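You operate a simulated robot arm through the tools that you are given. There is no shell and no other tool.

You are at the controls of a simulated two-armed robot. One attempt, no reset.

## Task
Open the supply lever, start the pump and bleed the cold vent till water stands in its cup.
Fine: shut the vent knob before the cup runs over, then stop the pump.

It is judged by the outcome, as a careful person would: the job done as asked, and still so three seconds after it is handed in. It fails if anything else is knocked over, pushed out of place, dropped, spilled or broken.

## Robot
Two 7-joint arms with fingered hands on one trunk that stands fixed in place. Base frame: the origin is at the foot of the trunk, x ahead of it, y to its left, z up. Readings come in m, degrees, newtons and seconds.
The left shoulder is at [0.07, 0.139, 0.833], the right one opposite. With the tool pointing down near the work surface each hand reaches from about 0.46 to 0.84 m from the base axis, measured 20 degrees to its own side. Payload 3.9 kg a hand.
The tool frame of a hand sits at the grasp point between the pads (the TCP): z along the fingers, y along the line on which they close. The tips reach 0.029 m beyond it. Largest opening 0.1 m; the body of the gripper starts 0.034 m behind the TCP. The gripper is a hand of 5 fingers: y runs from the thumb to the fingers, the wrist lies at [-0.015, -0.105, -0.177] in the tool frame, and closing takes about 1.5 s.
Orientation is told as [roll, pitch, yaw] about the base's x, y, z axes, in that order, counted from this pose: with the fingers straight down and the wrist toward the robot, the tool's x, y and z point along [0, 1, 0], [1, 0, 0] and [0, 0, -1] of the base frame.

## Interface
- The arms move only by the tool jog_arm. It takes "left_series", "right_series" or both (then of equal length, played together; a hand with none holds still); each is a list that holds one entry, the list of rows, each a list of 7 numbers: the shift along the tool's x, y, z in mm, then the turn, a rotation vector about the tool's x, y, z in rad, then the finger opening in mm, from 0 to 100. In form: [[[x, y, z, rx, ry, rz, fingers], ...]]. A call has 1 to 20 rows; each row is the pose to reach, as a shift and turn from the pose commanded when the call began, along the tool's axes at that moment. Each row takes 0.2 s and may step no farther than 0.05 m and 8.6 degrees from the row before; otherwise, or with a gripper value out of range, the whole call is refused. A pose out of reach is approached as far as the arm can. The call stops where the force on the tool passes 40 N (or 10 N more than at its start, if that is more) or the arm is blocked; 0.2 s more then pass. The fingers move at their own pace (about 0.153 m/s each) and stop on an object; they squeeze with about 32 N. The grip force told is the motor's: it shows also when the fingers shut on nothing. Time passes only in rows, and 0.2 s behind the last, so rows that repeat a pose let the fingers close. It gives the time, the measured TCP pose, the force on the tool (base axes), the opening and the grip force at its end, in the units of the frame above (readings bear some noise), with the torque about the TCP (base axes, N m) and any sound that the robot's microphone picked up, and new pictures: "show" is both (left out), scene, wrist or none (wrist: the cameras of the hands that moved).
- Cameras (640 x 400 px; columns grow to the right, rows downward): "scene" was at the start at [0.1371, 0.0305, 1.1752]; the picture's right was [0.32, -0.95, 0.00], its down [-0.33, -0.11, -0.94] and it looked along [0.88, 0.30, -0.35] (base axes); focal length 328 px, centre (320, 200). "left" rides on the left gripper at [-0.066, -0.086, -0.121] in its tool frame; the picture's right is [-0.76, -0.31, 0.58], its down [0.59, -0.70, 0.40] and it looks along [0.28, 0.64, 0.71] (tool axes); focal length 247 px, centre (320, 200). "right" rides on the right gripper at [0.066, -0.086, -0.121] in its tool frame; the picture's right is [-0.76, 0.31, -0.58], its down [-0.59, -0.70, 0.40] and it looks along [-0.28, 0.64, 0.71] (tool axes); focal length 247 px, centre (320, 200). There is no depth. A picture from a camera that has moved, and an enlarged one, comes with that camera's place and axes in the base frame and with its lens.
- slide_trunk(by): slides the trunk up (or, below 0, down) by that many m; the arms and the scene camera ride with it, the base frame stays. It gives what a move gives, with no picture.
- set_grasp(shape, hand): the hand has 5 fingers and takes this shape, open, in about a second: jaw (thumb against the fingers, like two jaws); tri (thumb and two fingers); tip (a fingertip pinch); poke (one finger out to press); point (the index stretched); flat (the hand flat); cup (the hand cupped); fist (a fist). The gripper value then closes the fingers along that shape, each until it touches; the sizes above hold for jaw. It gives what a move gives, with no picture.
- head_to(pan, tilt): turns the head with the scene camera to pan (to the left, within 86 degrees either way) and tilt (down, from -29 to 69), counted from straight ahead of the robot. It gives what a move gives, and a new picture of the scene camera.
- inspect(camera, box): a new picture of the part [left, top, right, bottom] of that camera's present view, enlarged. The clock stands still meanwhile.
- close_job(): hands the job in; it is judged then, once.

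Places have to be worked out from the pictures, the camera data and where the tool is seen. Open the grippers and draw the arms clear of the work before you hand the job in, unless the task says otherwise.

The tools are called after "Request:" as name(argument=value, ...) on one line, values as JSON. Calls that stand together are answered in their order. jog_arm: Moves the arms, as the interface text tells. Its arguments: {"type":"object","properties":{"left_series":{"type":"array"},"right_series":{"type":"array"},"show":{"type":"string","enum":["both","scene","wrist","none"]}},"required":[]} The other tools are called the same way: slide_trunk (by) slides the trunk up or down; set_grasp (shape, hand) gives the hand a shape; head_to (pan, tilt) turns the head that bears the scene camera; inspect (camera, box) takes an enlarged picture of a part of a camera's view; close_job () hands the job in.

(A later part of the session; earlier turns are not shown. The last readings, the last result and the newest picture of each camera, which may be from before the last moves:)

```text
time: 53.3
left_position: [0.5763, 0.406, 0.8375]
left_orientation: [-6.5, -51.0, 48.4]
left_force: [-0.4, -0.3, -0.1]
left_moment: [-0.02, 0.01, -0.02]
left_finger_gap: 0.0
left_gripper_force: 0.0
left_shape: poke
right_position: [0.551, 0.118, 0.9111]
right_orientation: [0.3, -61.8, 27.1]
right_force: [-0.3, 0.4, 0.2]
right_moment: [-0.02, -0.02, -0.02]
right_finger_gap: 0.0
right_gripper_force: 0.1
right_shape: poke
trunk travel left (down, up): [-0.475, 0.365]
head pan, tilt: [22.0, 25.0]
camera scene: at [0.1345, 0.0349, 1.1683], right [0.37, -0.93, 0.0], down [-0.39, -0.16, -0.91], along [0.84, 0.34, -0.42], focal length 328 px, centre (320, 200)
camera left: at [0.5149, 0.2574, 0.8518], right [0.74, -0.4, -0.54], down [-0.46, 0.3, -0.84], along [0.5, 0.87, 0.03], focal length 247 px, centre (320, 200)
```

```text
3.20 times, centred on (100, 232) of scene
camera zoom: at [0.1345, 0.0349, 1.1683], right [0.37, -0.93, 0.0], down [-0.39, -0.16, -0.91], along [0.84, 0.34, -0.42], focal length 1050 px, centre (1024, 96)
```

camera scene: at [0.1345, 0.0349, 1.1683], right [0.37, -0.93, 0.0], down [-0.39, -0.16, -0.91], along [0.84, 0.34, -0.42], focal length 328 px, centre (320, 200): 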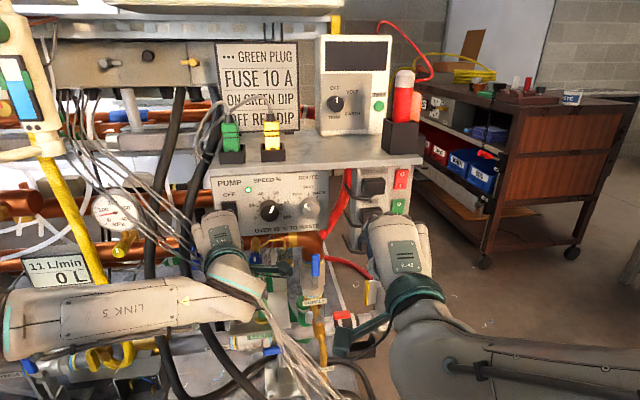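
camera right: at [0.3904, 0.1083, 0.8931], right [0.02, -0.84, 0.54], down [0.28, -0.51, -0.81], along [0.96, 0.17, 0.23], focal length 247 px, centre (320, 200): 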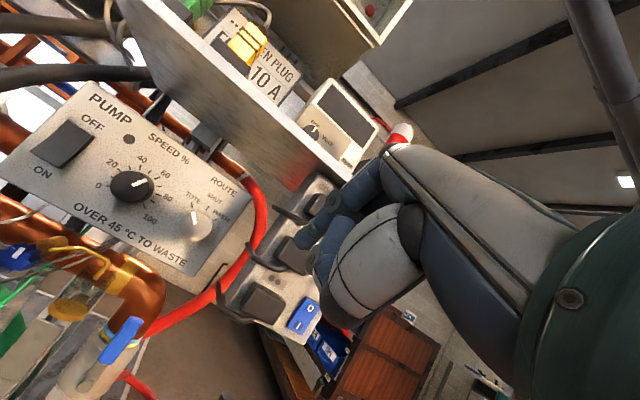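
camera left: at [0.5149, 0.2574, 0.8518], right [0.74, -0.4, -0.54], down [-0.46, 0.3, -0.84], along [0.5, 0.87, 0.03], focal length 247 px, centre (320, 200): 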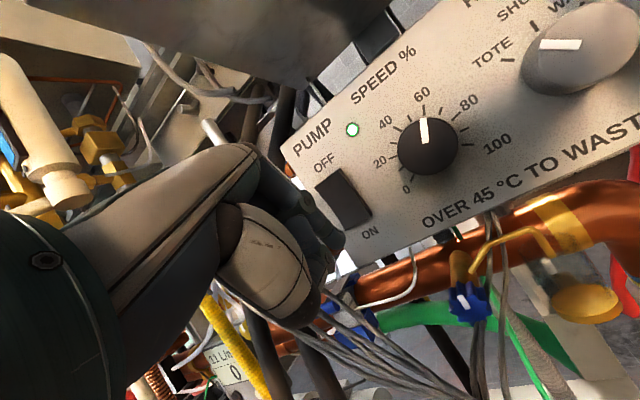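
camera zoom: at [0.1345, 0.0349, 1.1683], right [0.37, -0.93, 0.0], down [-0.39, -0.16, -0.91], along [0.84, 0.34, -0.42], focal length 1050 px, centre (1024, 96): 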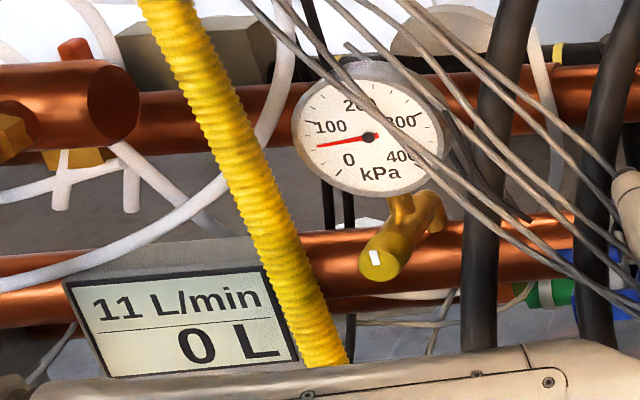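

The pump is running (11 L/min, about 80 kPa). The vent knob's axis points toward the robot, and the sides are best pinched left/right with the hand coming from above, so I back off a little and roll the left hand 90° about its finger axis in free space.

Request:
jog_arm(left_series=[[[-5, -11, -24, 0, 0, 0, 0], [-9, -22, -47, 0, 0, 0, 0], [-9, -22, -47, 0, 0, 0.143, 0], [-9, -22, -47, 0, 0, 0.286, 0], [-9, -22, -47, 0, 0, 0.428, 0], [-9, -22, -47, 0, 0, 0.571, 0], [-9, -22, -47, 0, 0, 0.714, 0], [-9, -22, -47, 0, 0, 0.857, 0], [-9, -22, -47, 0, 0, 1.0, 0], [-9, -22, -47, 0, 0, 1.142, 0], [-9, -22, -47, 0, 0, 1.285, 0], [-9, -22, -47, 0, 0, 1.428, 0], [-9, -22, -47, 0, 0, 1.571, 0]]], show="both")

```text
time: 56.1
left_position: [0.5469, 0.3653, 0.8495]
left_orientation: [51.1, -3.9, -46.9]
left_force: [0.6, 0.3, -0.7]
left_moment: [0.01, -0.02, -0.02]
left_finger_gap: 0.0001
left_gripper_force: 0.1
left_shape: poke
right_position: [0.5507, 0.1175, 0.9102]
right_orientation: [0.3, -61.6, 27.0]
right_force: [0.4, 0.8, 0.0]
right_moment: [-0.01, -0.01, 0.01]
right_finger_gap: 0.0002
right_gripper_force: 0.0
right_shape: poke
trunk travel left (down, up): [-0.475, 0.365]
head pan, tilt: [22.0, 25.0]
camera scene: at [0.1345, 0.0347, 1.1682], right [0.37, -0.93, 0.0], down [-0.39, -0.16, -0.91], along [0.84, 0.34, -0.42], focal length 328 px, centre (320, 200)
camera left: at [0.3887, 0.3358, 0.8696], right [-0.18, 0.16, -0.97], down [0.0, 0.99, 0.16], along [0.98, 0.02, -0.18], focal length 247 px, centre (320, 200)
```

scene: 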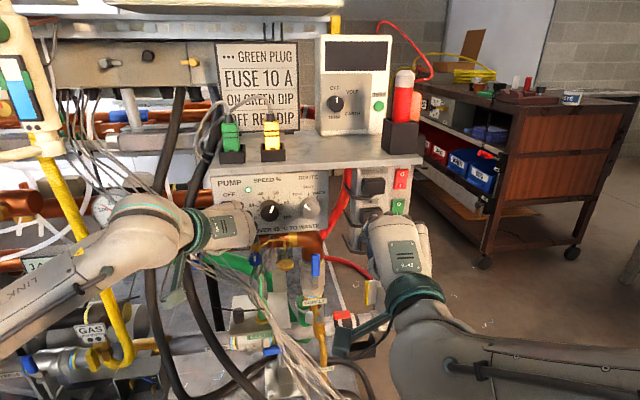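
left: 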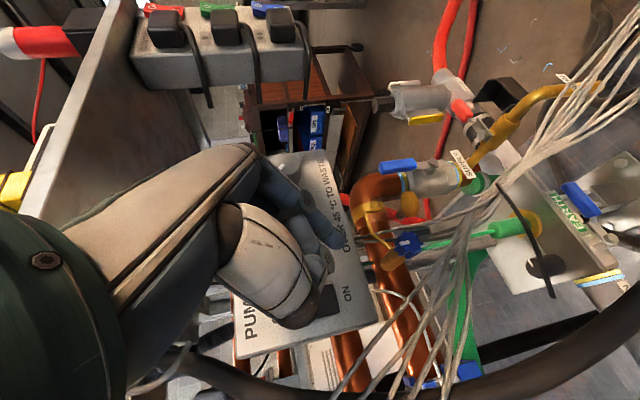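

The roll worked and this view shows knob, spout and cup from the upper left with the cable strands in front-left. I switch to the fingertip pinch, open it, and tilt the hand so it will come in from the upper right.

Request:
set_grasp(hand="left", shape="tip")

Request:
jog_arm(left_series=[[[0, 0, 0, 0.072, 0.026, 0.093, 60], [0, 0, 0, 0.144, 0.051, 0.186, 60], [0, 0, 0, 0.216, 0.077, 0.278, 60], [0, 0, 0, 0.288, 0.102, 0.371, 60], [0, 0, 0, 0.36, 0.128, 0.464, 60]]], show="both")

Request:
inspect(camera="scene", box=[160, 160, 340, 272])

```text
time: 57.0
left_position: [0.5471, 0.3659, 0.851]
left_orientation: [51.2, -4.1, -46.5]
left_force: [-0.4, -0.2, -0.2]
left_moment: [-0.03, 0.01, -0.02]
left_finger_gap: 0.0996
left_gripper_force: 0.0
left_shape: tip
right_position: [0.5509, 0.1185, 0.9097]
right_orientation: [0.3, -61.7, 27.0]
right_force: [-0.2, -1.1, -0.1]
right_moment: [-0.01, 0.04, 0.02]
right_finger_gap: 0.0
right_gripper_force: 0.0
right_shape: poke
trunk travel left (down, up): [-0.475, 0.365]
head pan, tilt: [22.0, 25.0]
```

```text
time: 58.2
left_position: [0.547, 0.3662, 0.8514]
left_orientation: [59.2, 29.7, -44.7]
left_force: [1.0, -0.2, -0.4]
left_moment: [0.04, -0.01, -0.01]
left_finger_gap: 0.0604
left_gripper_force: 0.1
left_shape: tip
right_position: [0.551, 0.1176, 0.9115]
right_orientation: [0.3, -61.7, 26.9]
right_force: [0.0, -0.9, -0.1]
right_moment: [0.02, -0.01, -0.02]
right_finger_gap: 0.0001
right_gripper_force: 0.1
right_shape: poke
trunk travel left (down, up): [-0.475, 0.365]
head pan, tilt: [22.0, 25.0]
camera scene: at [0.1346, 0.0343, 1.1682], right [0.37, -0.93, 0.0], down [-0.39, -0.16, -0.91], along [0.84, 0.34, -0.42], focal length 328 px, centre (320, 200)
camera left: at [0.3992, 0.3181, 0.898], right [-0.44, 0.59, -0.67], down [0.13, 0.78, 0.61], along [0.89, 0.19, -0.42], focal length 247 px, centre (320, 200)
```

scene: 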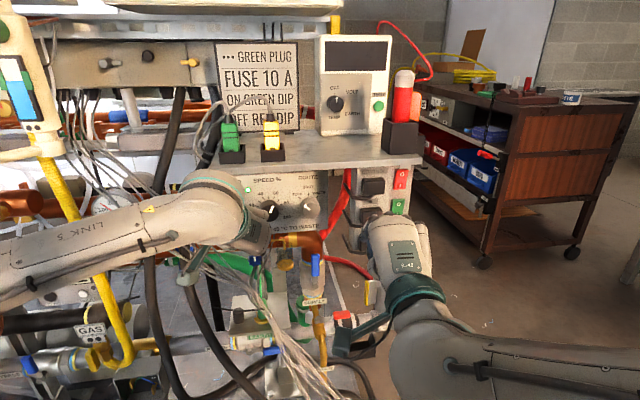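
left: 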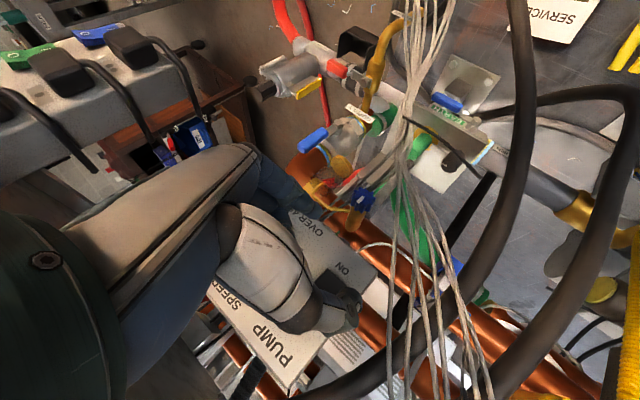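

```text
3.56 times, centred on (250, 216) of scene
camera zoom: at [0.1346, 0.0343, 1.1682], right [0.37, -0.93, 0.0], down [-0.39, -0.16, -0.91], along [0.84, 0.34, -0.42], focal length 1167 px, centre (569, 143)
```

zoom: 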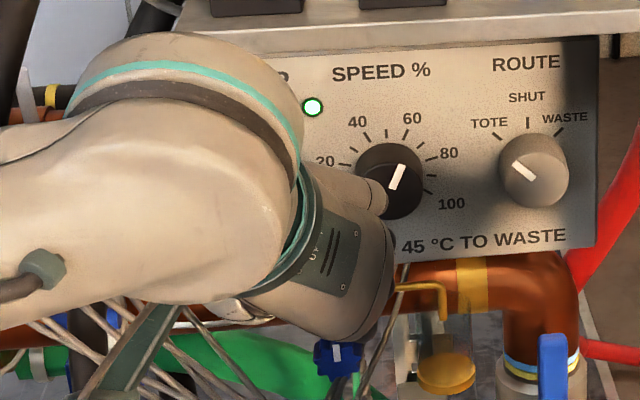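

The hand is tilted as planned. I move to a stand-off about 8 cm up-right of the knob along the finger direction.

Request:
jog_arm(left_series=[[[-7, 37, 18, 0, 0, 0, 60], [-13, 73, 36, 0, 0, 0, 60], [-20, 110, 54, 0, 0, 0, 60]]], show="both")

Request:
inspect(camera="left", box=[200, 120, 440, 270])

Request:
inspect(camera="scene", box=[190, 190, 350, 290])

Request:
inspect(camera="right", box=[0, 180, 192, 300])

```text
time: 59.0
left_position: [0.6248, 0.3389, 0.7571]
left_orientation: [59.2, 29.5, -44.9]
left_force: [-0.3, -0.4, 0.4]
left_moment: [-0.02, -0.03, -0.01]
left_finger_gap: 0.0599
left_gripper_force: 0.0
left_shape: tip
right_position: [0.5515, 0.118, 0.9103]
right_orientation: [0.3, -61.6, 26.8]
right_force: [0.2, 0.5, 0.2]
right_moment: [0.0, 0.02, 0.02]
right_finger_gap: 0.0001
right_gripper_force: 0.0
right_shape: poke
trunk travel left (down, up): [-0.475, 0.365]
head pan, tilt: [22.0, 25.0]
camera scene: at [0.1355, 0.0341, 1.1681], right [0.37, -0.93, 0.0], down [-0.39, -0.16, -0.91], along [0.84, 0.34, -0.42], focal length 328 px, centre (320, 200)
camera left: at [0.4775, 0.2922, 0.8041], right [-0.44, 0.59, -0.67], down [0.13, 0.78, 0.61], along [0.89, 0.19, -0.42], focal length 247 px, centre (320, 200)
```

scene: 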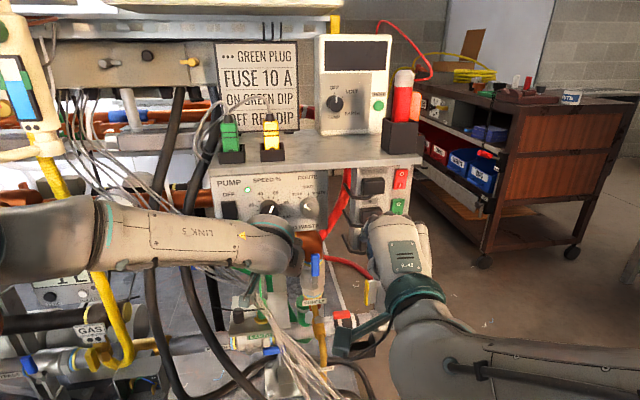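
left: 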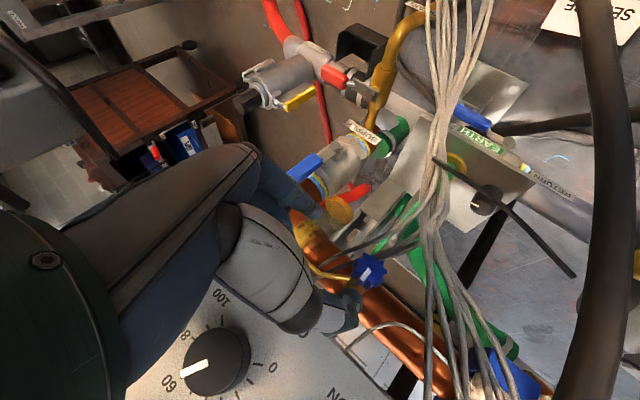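

```text
2.67 times, centred on (320, 195) of left
camera zoom: at [0.4775, 0.2922, 0.8041], right [-0.44, 0.59, -0.67], down [0.13, 0.78, 0.61], along [0.89, 0.19, -0.42], focal length 659 px, centre (320, 213)
```

zoom: 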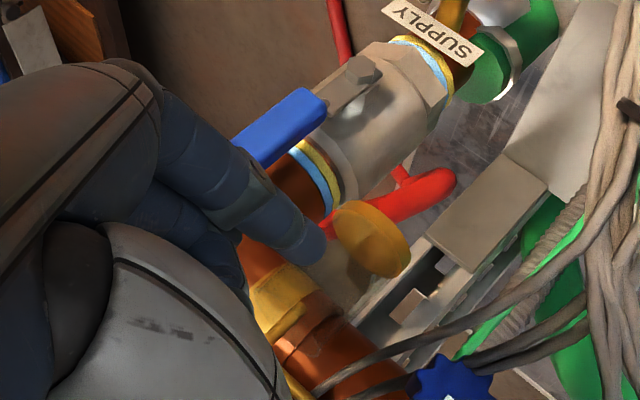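

```text
4.00 times, centred on (270, 240) of scene
camera zoom: at [0.1355, 0.0341, 1.1681], right [0.37, -0.93, 0.0], down [-0.39, -0.16, -0.91], along [0.84, 0.34, -0.42], focal length 1312 px, centre (520, 40)
```

zoom: 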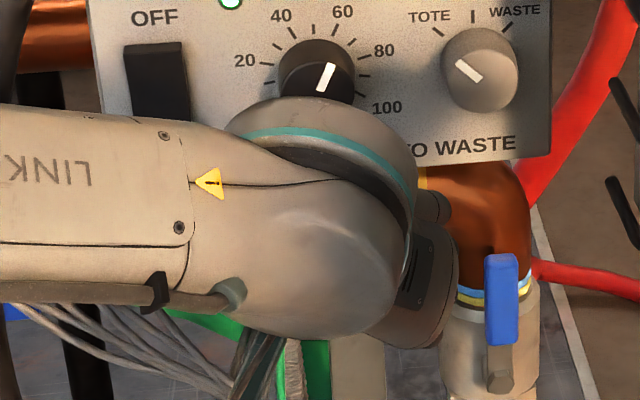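

```text
3.33 times, centred on (96, 240) of right
camera zoom: at [0.3916, 0.1085, 0.8926], right [0.03, -0.84, 0.54], down [0.28, -0.51, -0.81], along [0.96, 0.17, 0.22], focal length 823 px, centre (1067, 67)
```

zoom: 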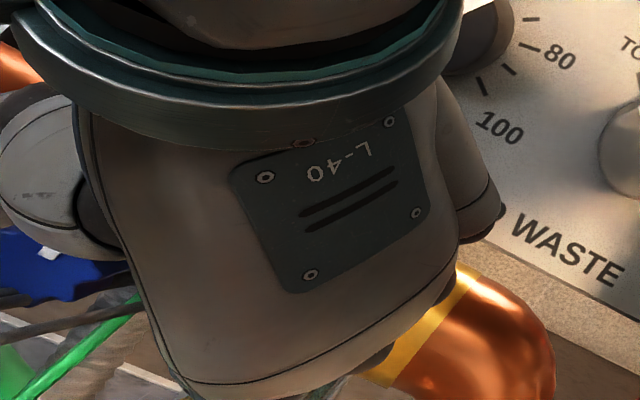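

The knob projects exactly on the pinch axis, 97 mm ahead. I need to know where the two stray wires beside the knob run, so I zoom there.

Request:
inspect(camera="left", box=[320, 210, 448, 290])

Request:
inspect(camera="right", box=[0, 230, 96, 290])

```text
5.00 times, centred on (384, 250) of left
camera zoom: at [0.4775, 0.2922, 0.8041], right [-0.44, 0.59, -0.67], down [0.13, 0.78, 0.61], along [0.89, 0.19, -0.42], focal length 1235 px, centre (0, -50)
```

zoom: 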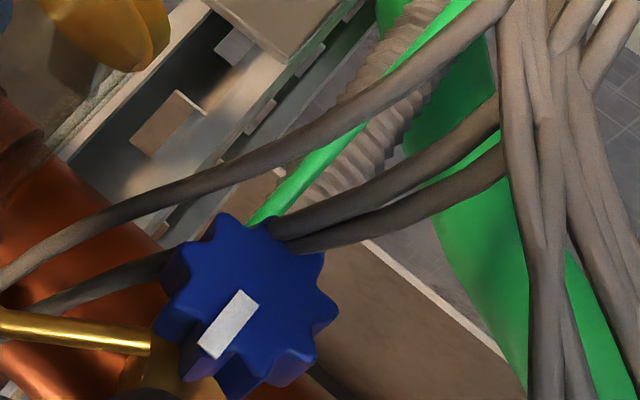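

```text
6.67 times, centred on (48, 260) of right
camera zoom: at [0.3916, 0.1085, 0.8926], right [0.03, -0.84, 0.54], down [0.28, -0.51, -0.81], along [0.96, 0.17, 0.22], focal length 1646 px, centre (2133, -200)
```

zoom: 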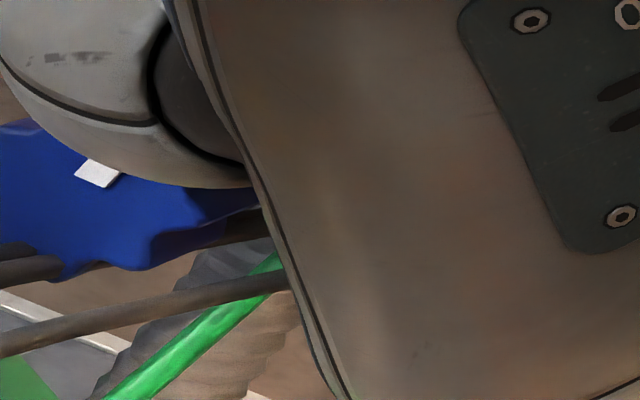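

The wires run just right and below the knob, so a full pinch would trap one; the top and left of the knob are free. I'll turn it by rolling the index over its top instead: I back off, level the hand and take the poke shape again.

Request:
jog_arm(left_series=[[[-5, -9, -20, 0, 0, 0, 60], [-10, -17, -39, -0.0075, 0.0315, -0.138, 60], [-10, -17, -39, -0.015, 0.063, -0.276, 60], [-10, -17, -39, -0.0225, 0.0945, -0.414, 60], [-10, -17, -39, -0.03, 0.126, -0.552, 60]]], show="none")

Request:
set_grasp(hand="left", shape="poke")

Request:
inspect(camera="left", box=[0, 0, 640, 400])

Request:
inspect(camera="scene", box=[190, 190, 350, 290])

```text
time: 60.2
left_position: [0.5909, 0.3197, 0.7751]
left_orientation: [69.9, 0.0, -32.5]
left_force: [0.0, 0.0, -0.1]
left_moment: [0.03, -0.02, 0.02]
left_finger_gap: 0.0601
left_gripper_force: 0.0
left_shape: tip
right_position: [0.5499, 0.1192, 0.9087]
right_orientation: [0.3, -61.6, 27.0]
right_force: [-0.5, -0.3, 0.8]
right_moment: [-0.01, 0.0, 0.03]
right_finger_gap: 0.0
right_gripper_force: 0.0
right_shape: poke
trunk travel left (down, up): [-0.475, 0.365]
head pan, tilt: [22.0, 25.0]
```

```text
time: 61.1
left_position: [0.5894, 0.3175, 0.7756]
left_orientation: [69.8, 0.1, -32.6]
left_force: [0.6, -0.6, -0.1]
left_moment: [0.04, 0.02, 0.01]
left_finger_gap: 0.0
left_gripper_force: 0.1
left_shape: poke
right_position: [0.5524, 0.1179, 0.9095]
right_orientation: [0.2, -61.8, 27.1]
right_force: [0.4, -0.1, 0.3]
right_moment: [0.03, -0.02, 0.0]
right_finger_gap: 0.0
right_gripper_force: 0.0
right_shape: poke
trunk travel left (down, up): [-0.475, 0.365]
head pan, tilt: [22.0, 25.0]
```

```text
1.00 times, centred on (320, 200) of left (not enlarged: the box is as wide or as high as the picture)
camera zoom: at [0.4454, 0.2493, 0.756], right [-0.11, 0.4, -0.91], down [-0.28, 0.86, 0.42], along [0.95, 0.3, 0.02], focal length 247 px, centre (320, 200)
```

zoom: 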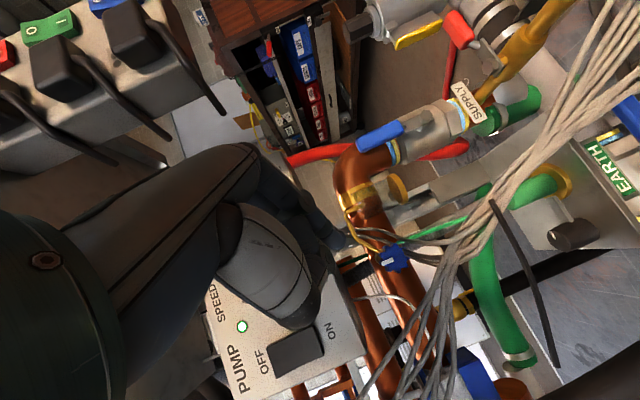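

```text
4.00 times, centred on (270, 240) of scene
camera zoom: at [0.1345, 0.0348, 1.1682], right [0.37, -0.93, 0.0], down [-0.39, -0.16, -0.91], along [0.84, 0.34, -0.42], focal length 1312 px, centre (520, 40)
```

zoom: 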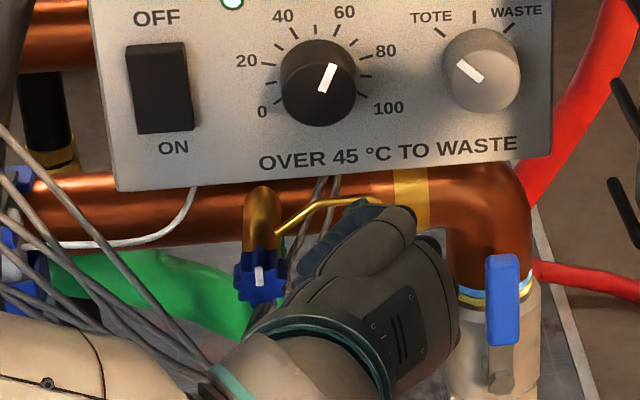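

The hand came out just as planned, with the index tip where predicted. I move to a hover with the index just above the knob's top, slightly to its right.

Request:
jog_arm(left_series=[[[19, 20, 35, 0, 0, 0, 0], [19, 20, 65, 0, 0, 0, 0], [19, 20, 92, 0, 0, 0, 0]]], show="both")

Request:
inspect(camera="left", box=[256, 180, 416, 280])

Request:
inspect(camera="scene", box=[210, 220, 330, 295])

Request:
inspect(camera="right", box=[0, 220, 160, 320])

```text
time: 61.9
left_position: [0.6574, 0.3861, 0.7616]
left_orientation: [69.8, 0.1, -32.7]
left_force: [-0.3, -0.6, -0.7]
left_moment: [-0.03, 0.02, 0.02]
left_finger_gap: 0.0003
left_gripper_force: 0.1
left_shape: poke
right_position: [0.5513, 0.1176, 0.9091]
right_orientation: [0.3, -61.7, 27.0]
right_force: [-0.3, -0.9, -0.3]
right_moment: [-0.02, 0.04, 0.01]
right_finger_gap: 0.0002
right_gripper_force: 0.1
right_shape: poke
trunk travel left (down, up): [-0.475, 0.365]
head pan, tilt: [22.0, 25.0]
camera scene: at [0.135, 0.0352, 1.1682], right [0.37, -0.93, 0.0], down [-0.39, -0.16, -0.91], along [0.84, 0.34, -0.42], focal length 328 px, centre (320, 200)
camera left: at [0.5127, 0.3166, 0.7417], right [-0.11, 0.4, -0.91], down [-0.28, 0.86, 0.42], along [0.95, 0.3, 0.02], focal length 247 px, centre (320, 200)
```

scene: 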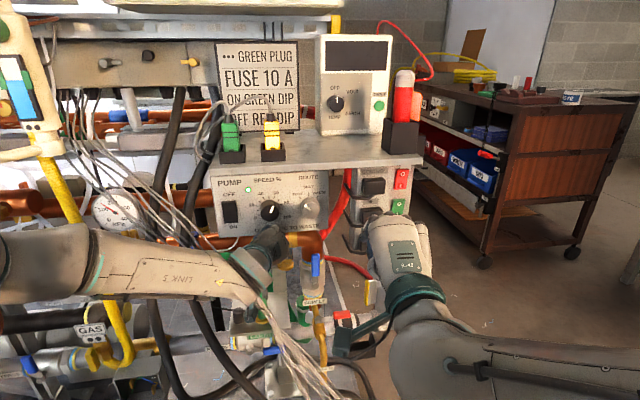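
left: 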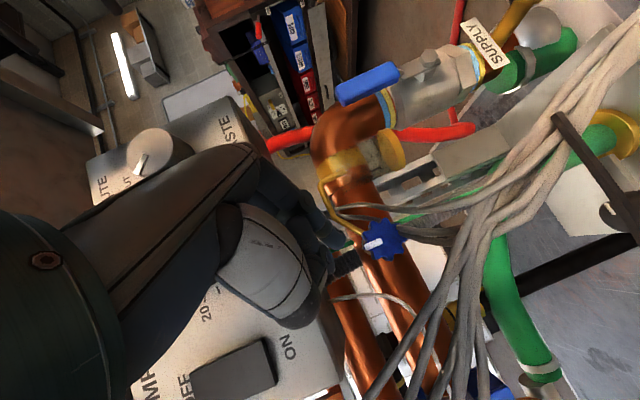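

```text
4.00 times, centred on (336, 230) of left
camera zoom: at [0.5127, 0.3166, 0.7417], right [-0.11, 0.4, -0.91], down [-0.28, 0.86, 0.42], along [0.95, 0.3, 0.02], focal length 988 px, centre (256, 80)
```

zoom: 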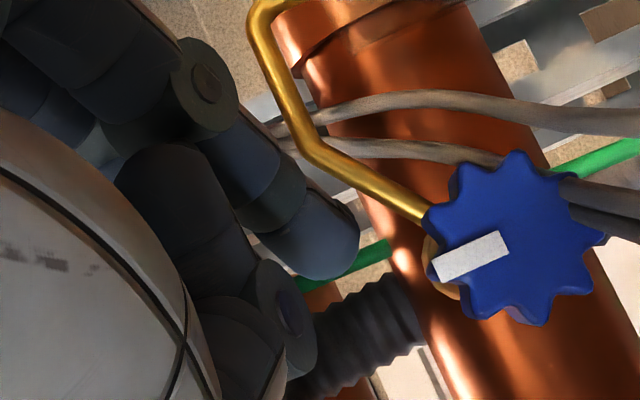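

```text
5.33 times, centred on (270, 258) of scene
camera zoom: at [0.135, 0.0352, 1.1682], right [0.37, -0.93, 0.0], down [-0.39, -0.16, -0.91], along [0.84, 0.34, -0.42], focal length 1750 px, centre (587, -107)
```

zoom: 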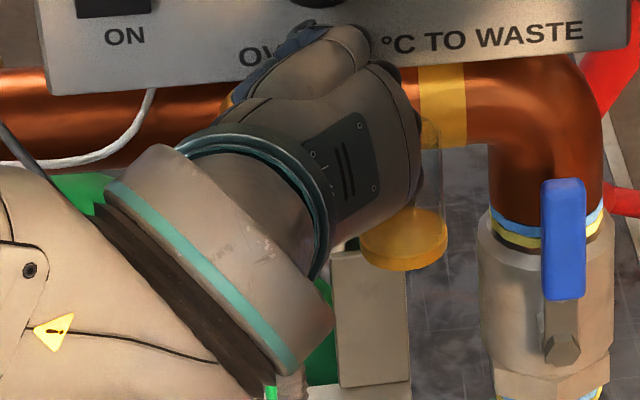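

```text
4.00 times, centred on (80, 270) of right
camera zoom: at [0.3911, 0.1094, 0.8927], right [0.03, -0.84, 0.54], down [0.28, -0.51, -0.81], along [0.96, 0.17, 0.22], focal length 988 px, centre (1280, -80)
```

zoom: 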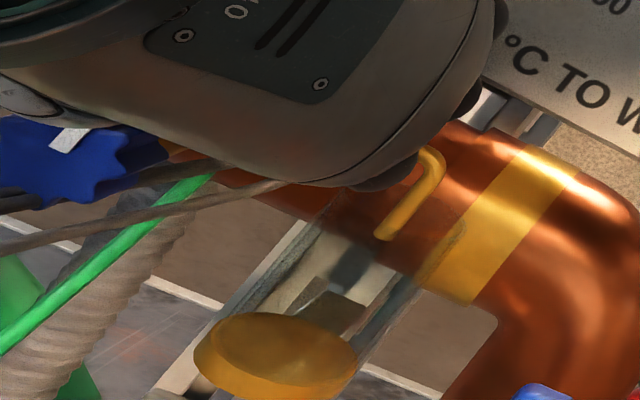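

The view shows the index just above the knob with the wires clear, and the right camera sees the glass cup (empty). I press lightly on the knob's top and roll it left (counter-clockwise) about 30° as a first try.

Request:
jog_arm(left_series=[[[-4.0, -2.0, 2.5, 0, 0, 0, 0], [-7.2, -3.4, 4.4, 0, 0, 0, 0], [-4.9, -8.1, 6.1, 0, 0, 0, 0], [-3.8, -13.4, 8.5, 0, 0, 0, 0]]], show="none")

Request:
inspect(camera="left", box=[256, 180, 416, 280])

Request:
inspect(camera="right", box=[0, 220, 160, 320])

```text
time: 62.9
left_position: [0.6495, 0.3993, 0.7552]
left_orientation: [69.9, 0.1, -32.6]
left_force: [1.1, 0.0, 0.1]
left_moment: [-0.02, -0.02, 0.02]
left_finger_gap: 0.0
left_gripper_force: 0.2
left_shape: poke
right_position: [0.55, 0.1182, 0.911]
right_orientation: [0.3, -61.7, 27.0]
right_force: [0.3, 0.5, 0.3]
right_moment: [-0.01, 0.03, 0.01]
right_finger_gap: 0.0002
right_gripper_force: 0.0
right_shape: poke
trunk travel left (down, up): [-0.475, 0.365]
head pan, tilt: [22.0, 25.0]
```

```text
4.00 times, centred on (336, 230) of left
camera zoom: at [0.5045, 0.3297, 0.7353], right [-0.11, 0.4, -0.91], down [-0.28, 0.86, 0.42], along [0.95, 0.3, 0.02], focal length 988 px, centre (256, 80)
```

zoom: 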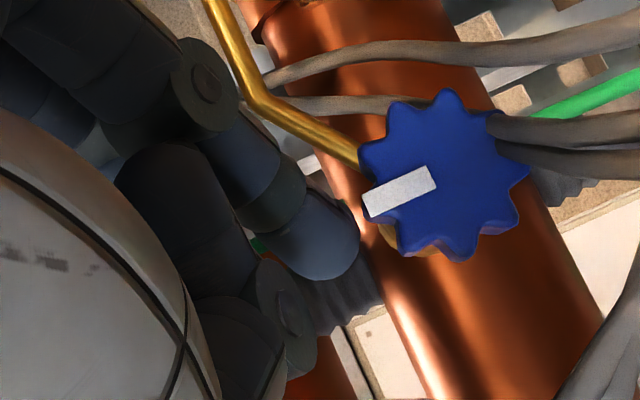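

```text
4.00 times, centred on (80, 270) of right
camera zoom: at [0.3908, 0.1092, 0.8929], right [0.03, -0.84, 0.54], down [0.28, -0.51, -0.81], along [0.96, 0.17, 0.23], focal length 988 px, centre (1280, -80)
```

zoom: 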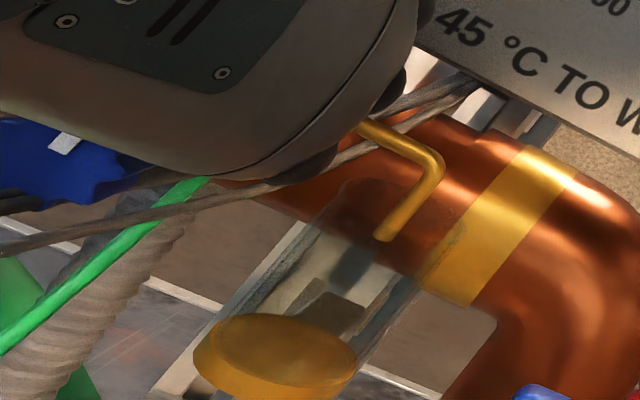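

No contact yet: the picture shows the finger about 4 mm above the teeth. I go back right, press about 7 mm lower, and roll left again.

Request:
jog_arm(left_series=[[[-3.3, 11, -4.7, 0, 0, 0, 0], [-9.7, 8, -0.7, 0, 0, 0, 0], [-7.3, 3.2, 0.9, 0, 0, 0, 0], [-6.3, -1.6, 3.1, 0, 0, 0, 0]]], show="none")

Request:
inspect(camera="left", box=[256, 180, 416, 280])

Request:
inspect(camera="right", box=[0, 220, 160, 320])

```text
time: 63.9
left_position: [0.6491, 0.4009, 0.748]
left_orientation: [69.9, 0.1, -32.4]
left_force: [-1.7, -0.9, 1.1]
left_moment: [0.03, 0.01, -0.03]
left_finger_gap: 0.0001
left_gripper_force: 0.1
left_shape: poke
right_position: [0.5503, 0.1184, 0.9106]
right_orientation: [0.3, -61.8, 27.0]
right_force: [1.1, -1.1, 0.0]
right_moment: [0.0, 0.0, -0.01]
right_finger_gap: 0.0
right_gripper_force: 0.1
right_shape: poke
trunk travel left (down, up): [-0.475, 0.365]
head pan, tilt: [22.0, 25.0]
```

```text
4.00 times, centred on (336, 230) of left
camera zoom: at [0.5031, 0.3315, 0.7291], right [-0.11, 0.4, -0.91], down [-0.28, 0.86, 0.42], along [0.95, 0.3, 0.02], focal length 988 px, centre (256, 80)
```

zoom: 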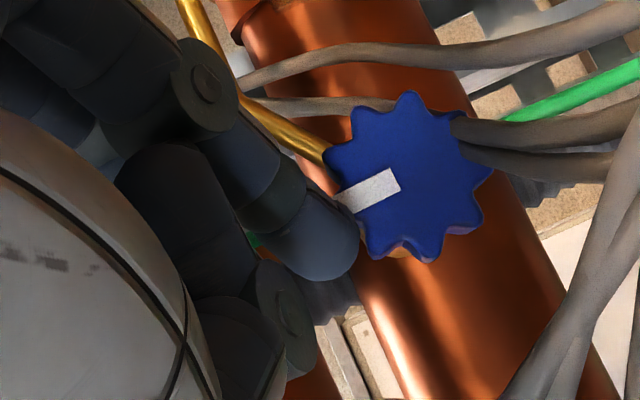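

```text
4.00 times, centred on (80, 270) of right
camera zoom: at [0.3905, 0.1091, 0.8931], right [0.02, -0.84, 0.54], down [0.28, -0.51, -0.81], along [0.96, 0.17, 0.23], focal length 988 px, centre (1280, -80)
```

zoom: 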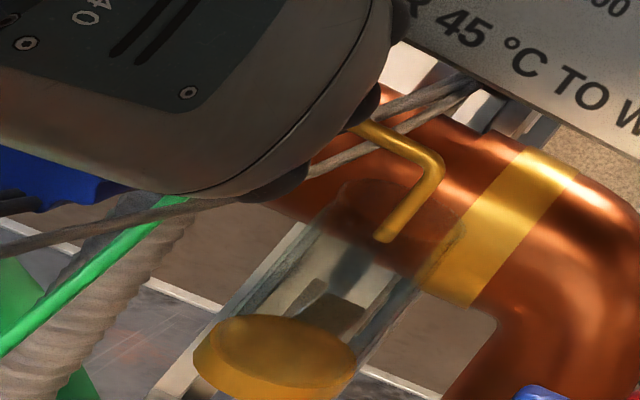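

The finger was over only the front rim (face at depth 0.786); it slipped without turning the knob. I lift, go 12 mm deeper, press on the top centre and roll left.

Request:
jog_arm(left_series=[[[6.7, 4.9, -5.1, 0, 0, 0, 0], [10.4, 10.3, 5.0, 0, 0, 0, 0], [2.6, 7.6, 9.3, 0, 0, 0, 0], [2.75, 2.6, 11.9, 0, 0, 0, 0], [1.4, -1.9, 14.8, 0, 0, 0, 0]]], show="none")

Request:
inspect(camera="left", box=[256, 180, 416, 280])

Request:
inspect(camera="right", box=[0, 220, 160, 320])

```text
time: 65.1
left_position: [0.6542, 0.4148, 0.7467]
left_orientation: [70.1, 0.0, -32.4]
left_force: [-2.5, 6.4, 12.9]
left_moment: [0.18, -0.09, 0.1]
left_finger_gap: 0.0003
left_gripper_force: 0.1
left_shape: poke
right_position: [0.5498, 0.1181, 0.9118]
right_orientation: [0.2, -61.8, 27.1]
right_force: [-0.7, 0.2, 0.2]
right_moment: [-0.01, 0.01, 0.01]
right_finger_gap: 0.0
right_gripper_force: 0.0
right_shape: poke
trunk travel left (down, up): [-0.475, 0.365]
head pan, tilt: [22.0, 25.0]
```

```text
4.00 times, centred on (336, 230) of left
camera zoom: at [0.5088, 0.3459, 0.7267], right [-0.11, 0.41, -0.91], down [-0.29, 0.86, 0.42], along [0.95, 0.3, 0.02], focal length 988 px, centre (256, 80)
```

zoom: 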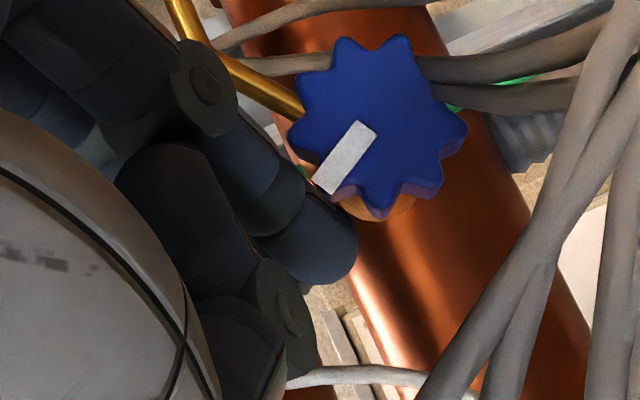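

```text
4.00 times, centred on (80, 270) of right
camera zoom: at [0.3892, 0.1093, 0.8938], right [0.02, -0.84, 0.54], down [0.29, -0.51, -0.81], along [0.96, 0.17, 0.23], focal length 988 px, centre (1280, -80)
```

zoom: 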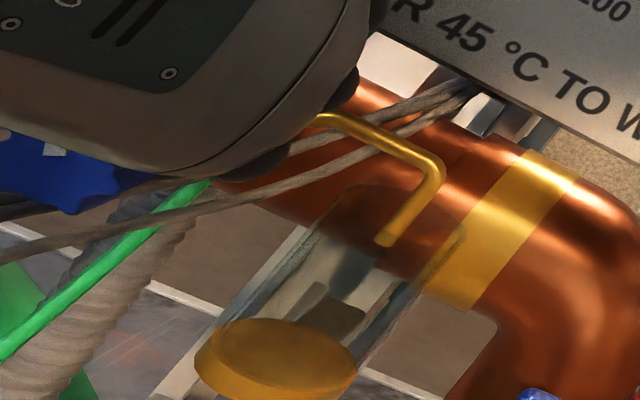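

The knob's mark has swung about 27° counter-clockwise. No water yet, so I continue the stroke.

Request:
jog_arm(left_series=[[[-2.5, -4, 3.1, 0, 0, 0, 0], [-6.2, -7.1, 6, 0, 0, 0, 0]]], show="none")

Request:
inspect(camera="left", box=[256, 180, 416, 280])

Request:
inspect(camera="right", box=[0, 220, 160, 320])

```text
time: 65.7
left_position: [0.6466, 0.4224, 0.7385]
left_orientation: [69.8, 0.1, -32.4]
left_force: [-18.4, 9.6, 13.8]
left_moment: [0.15, 0.07, 0.13]
left_finger_gap: 0.0
left_gripper_force: 0.2
left_shape: poke
right_position: [0.5474, 0.1184, 0.9122]
right_orientation: [-0.1, -61.8, 27.2]
right_force: [1.1, -0.5, -0.1]
right_moment: [0.04, 0.0, 0.01]
right_finger_gap: 0.0
right_gripper_force: 0.1
right_shape: poke
trunk travel left (down, up): [-0.475, 0.365]
head pan, tilt: [22.0, 25.0]
```

```text
4.00 times, centred on (336, 230) of left
camera zoom: at [0.5019, 0.3524, 0.7175], right [-0.11, 0.4, -0.91], down [-0.28, 0.86, 0.42], along [0.95, 0.3, 0.02], focal length 988 px, centre (256, 80)
```

zoom: 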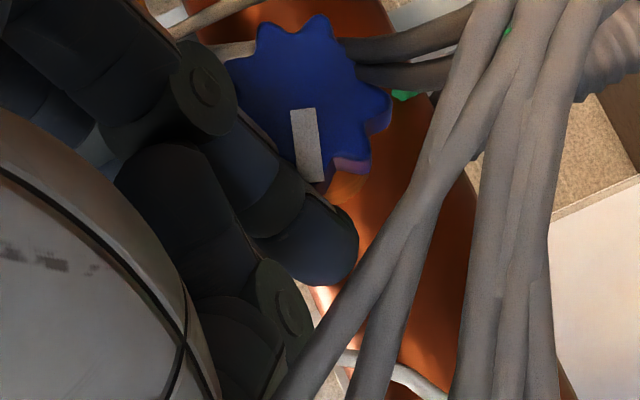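

```text
4.00 times, centred on (80, 270) of right
camera zoom: at [0.3878, 0.1096, 0.8943], right [0.02, -0.84, 0.54], down [0.29, -0.51, -0.81], along [0.96, 0.18, 0.23], focal length 988 px, centre (1280, -80)
```

zoom: 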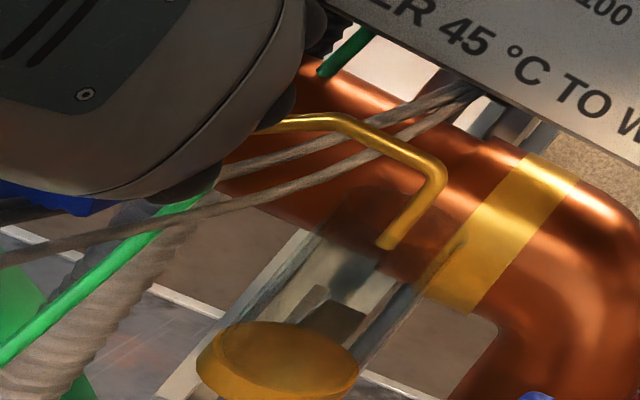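

The mark has turned about 60° in all; no water shows at the spout yet. I lift off and return above the knob's top for a second stroke, checking the cup.

Request:
jog_arm(left_series=[[[9.5, 0, -3.5, 0, 0, 0, 0], [15.8, 7.2, -9.6, 0, 0, 0, 0], [13.9, 18.8, -15.1, 0, 0, 0, 0]]], show="none")

Request:
inspect(camera="left", box=[256, 180, 416, 280])

Request:
inspect(camera="right", box=[32, 235, 128, 295])

Request:
inspect(camera="scene", box=[210, 220, 330, 295])

```text
time: 66.5
left_position: [0.6618, 0.4001, 0.7528]
left_orientation: [69.7, 0.3, -32.7]
left_force: [-0.5, -0.2, -0.4]
left_moment: [-0.05, 0.02, 0.02]
left_finger_gap: 0.0002
left_gripper_force: 0.0
left_shape: poke
right_position: [0.5514, 0.1181, 0.9097]
right_orientation: [0.2, -61.7, 26.9]
right_force: [-0.2, -0.8, 0.3]
right_moment: [-0.03, -0.03, 0.01]
right_finger_gap: 0.0
right_gripper_force: 0.1
right_shape: poke
trunk travel left (down, up): [-0.475, 0.365]
head pan, tilt: [22.0, 25.0]
```

```text
4.00 times, centred on (336, 230) of left
camera zoom: at [0.5165, 0.3326, 0.7342], right [-0.11, 0.4, -0.91], down [-0.28, 0.87, 0.42], along [0.95, 0.3, 0.02], focal length 988 px, centre (256, 80)
```

zoom: 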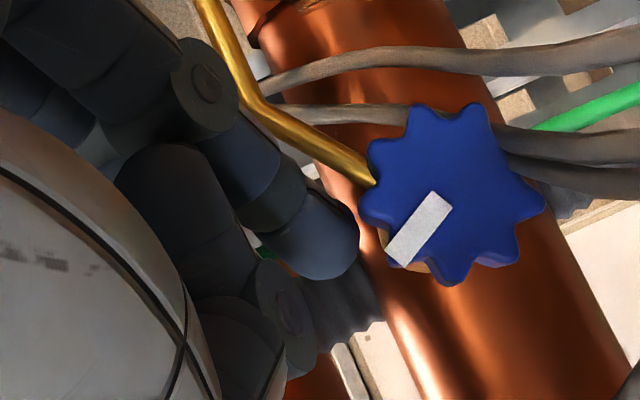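

```text
6.67 times, centred on (80, 265) of right
camera zoom: at [0.3909, 0.1088, 0.8928], right [0.02, -0.84, 0.54], down [0.28, -0.51, -0.81], along [0.96, 0.17, 0.23], focal length 1646 px, centre (1920, -233)
```

zoom: 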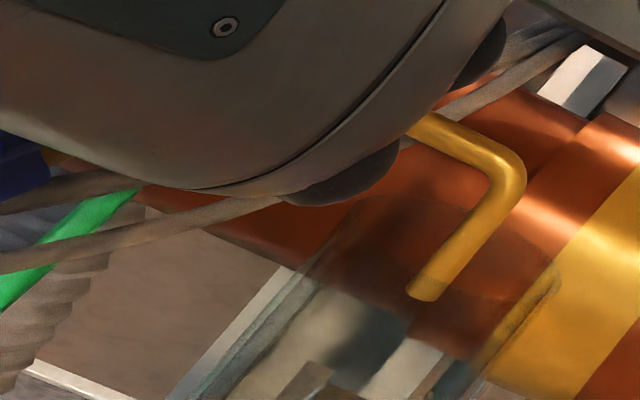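

```text
5.33 times, centred on (270, 258) of scene
camera zoom: at [0.1346, 0.0347, 1.1681], right [0.37, -0.93, 0.0], down [-0.39, -0.16, -0.91], along [0.84, 0.34, -0.42], focal length 1750 px, centre (587, -107)
```

zoom: 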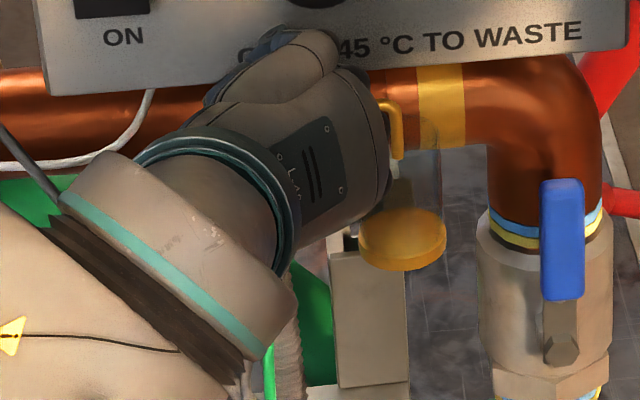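

Lifting upward dragged the knob back: the mark now stands about 28° from its start. I make a second stroke ending near the top-left and lift off along the knob's normal so it isn't turned back.

Request:
jog_arm(left_series=[[[-6.7, -1.8, 3.4, 0, 0, 0, 0], [-6.1, -7.5, 6.2, 0, 0, 0, 0], [-7.4, -13.1, 9.7, 0, 0, 0, 0], [0.6, -17.2, 8.9, 0, 0, 0, 0]]], show="none")

Request:
inspect(camera="left", box=[256, 180, 416, 280])

Request:
inspect(camera="right", box=[0, 220, 160, 320])

```text
time: 67.5
left_position: [0.6507, 0.4178, 0.7499]
left_orientation: [69.5, 0.3, -32.7]
left_force: [-0.1, -0.3, -0.1]
left_moment: [0.06, 0.0, -0.01]
left_finger_gap: 0.0001
left_gripper_force: 0.1
left_shape: poke
right_position: [0.5513, 0.1169, 0.9092]
right_orientation: [0.4, -61.6, 27.0]
right_force: [-0.7, -0.5, 0.0]
right_moment: [0.0, -0.03, 0.01]
right_finger_gap: 0.0
right_gripper_force: 0.0
right_shape: poke
trunk travel left (down, up): [-0.475, 0.365]
head pan, tilt: [22.0, 25.0]
```

```text
4.00 times, centred on (336, 230) of left
camera zoom: at [0.5058, 0.3488, 0.7309], right [-0.11, 0.4, -0.91], down [-0.28, 0.87, 0.42], along [0.95, 0.3, 0.01], focal length 988 px, centre (256, 80)
```

zoom: 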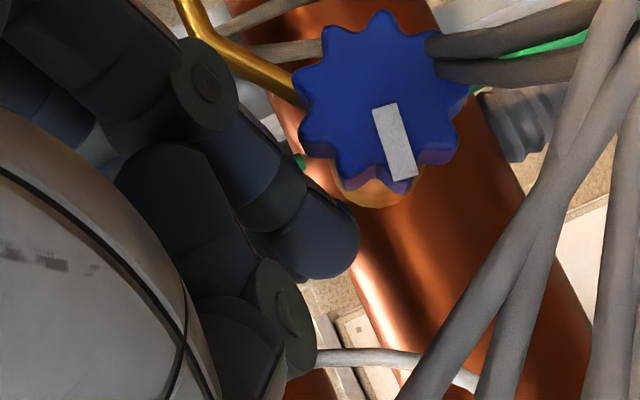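

```text
4.00 times, centred on (80, 270) of right
camera zoom: at [0.391, 0.109, 0.8926], right [0.03, -0.84, 0.54], down [0.28, -0.51, -0.81], along [0.96, 0.17, 0.23], focal length 988 px, centre (1280, -80)
```

zoom: 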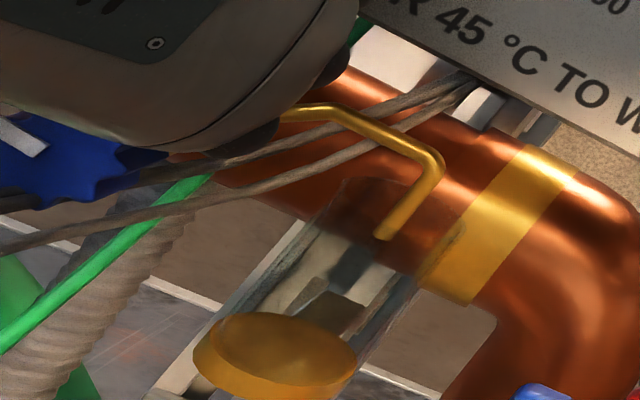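

The mark has now turned about 78°. I hold still briefly and look closely at the spout and cup for water.

Request:
jog_arm(left_series=[[[0, 0, 0, 0, 0, 0, 0], [0, 0, 0, 0, 0, 0, 0], [0, 0, 0, 0, 0, 0, 0]]], show="none")

Request:
inspect(camera="right", box=[40, 250, 136, 310])

Request:
inspect(camera="left", box=[256, 100, 448, 220])

Request:
inspect(camera="scene", box=[0, 170, 200, 295])

```text
time: 68.3
left_position: [0.6515, 0.4185, 0.7521]
left_orientation: [69.7, 0.1, -32.5]
left_force: [0.1, 0.3, 0.6]
left_moment: [0.03, -0.03, 0.02]
left_finger_gap: 0.0001
left_gripper_force: 0.1
left_shape: poke
right_position: [0.5505, 0.1183, 0.9109]
right_orientation: [0.3, -61.7, 27.0]
right_force: [0.5, 0.0, 0.5]
right_moment: [-0.01, 0.02, -0.01]
right_finger_gap: 0.0
right_gripper_force: 0.0
right_shape: poke
trunk travel left (down, up): [-0.475, 0.365]
head pan, tilt: [22.0, 25.0]
```

```text
6.67 times, centred on (88, 280) of right
camera zoom: at [0.3908, 0.1091, 0.8929], right [0.03, -0.84, 0.54], down [0.28, -0.51, -0.81], along [0.96, 0.17, 0.23], focal length 1646 px, centre (1867, -333)
```

zoom: 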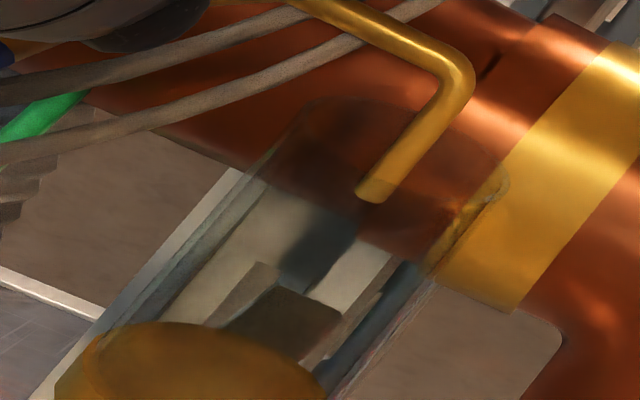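

```text
3.33 times, centred on (352, 160) of left
camera zoom: at [0.5065, 0.3492, 0.7327], right [-0.11, 0.4, -0.91], down [-0.28, 0.86, 0.42], along [0.95, 0.3, 0.02], focal length 823 px, centre (213, 333)
```

zoom: 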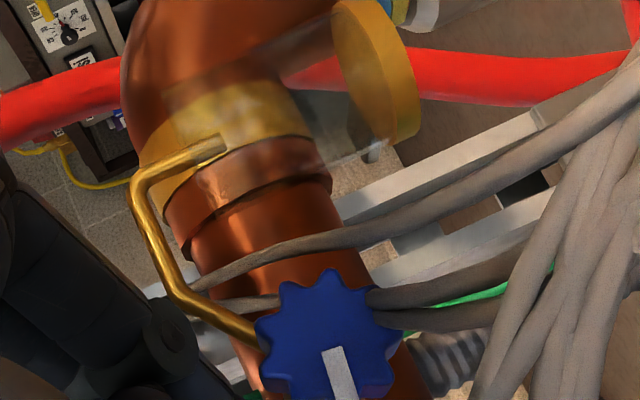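

```text
3.20 times, centred on (100, 232) of scene
camera zoom: at [0.1345, 0.0348, 1.1682], right [0.37, -0.93, 0.0], down [-0.39, -0.16, -0.91], along [0.84, 0.34, -0.42], focal length 1050 px, centre (1024, 96)
```

zoom: 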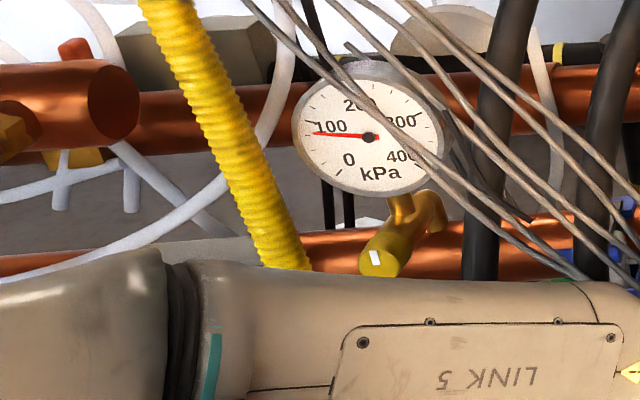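

No water or stream yet, so the vent needs more turning. I make another identical stroke.

Request:
jog_arm(left_series=[[[2.5, 10, -6.2, 0, 0, 0, 0], [-0.6, 17.2, -8.9, 0, 0, 0, 0], [-7.3, 15.4, -5.5, 0, 0, 0, 0], [-6.7, 9.7, -2.7, 0, 0, 0, 0], [-8.1, 4, 0.8, 0, 0, 0, 0], [0, 0, 0, 0, 0, 0, 0]]], show="none")

Request:
inspect(camera="left", box=[256, 100, 448, 220])

Request:
inspect(camera="right", box=[0, 220, 160, 320])

```text
time: 69.7
left_position: [0.6507, 0.418, 0.7512]
left_orientation: [69.6, 0.2, -32.6]
left_force: [-0.5, 0.9, -0.5]
left_moment: [0.0, -0.01, 0.01]
left_finger_gap: 0.0
left_gripper_force: 0.0
left_shape: poke
right_position: [0.5504, 0.1186, 0.9089]
right_orientation: [0.3, -61.7, 27.0]
right_force: [0.6, -0.1, 0.4]
right_moment: [0.01, 0.02, -0.03]
right_finger_gap: 0.0002
right_gripper_force: 0.0
right_shape: poke
trunk travel left (down, up): [-0.475, 0.365]
head pan, tilt: [22.0, 25.0]
```

```text
3.33 times, centred on (352, 160) of left
camera zoom: at [0.5063, 0.3493, 0.7312], right [-0.11, 0.4, -0.91], down [-0.28, 0.87, 0.42], along [0.95, 0.3, 0.01], focal length 823 px, centre (213, 333)
```

zoom: 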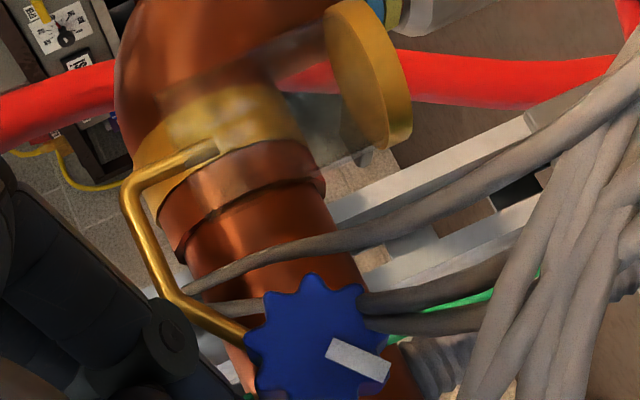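

```text
4.00 times, centred on (80, 270) of right
camera zoom: at [0.3909, 0.109, 0.8926], right [0.03, -0.84, 0.54], down [0.28, -0.51, -0.81], along [0.96, 0.17, 0.23], focal length 988 px, centre (1280, -80)
```

zoom: 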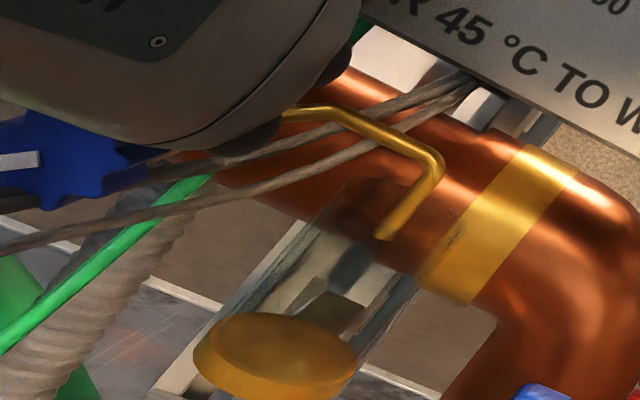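

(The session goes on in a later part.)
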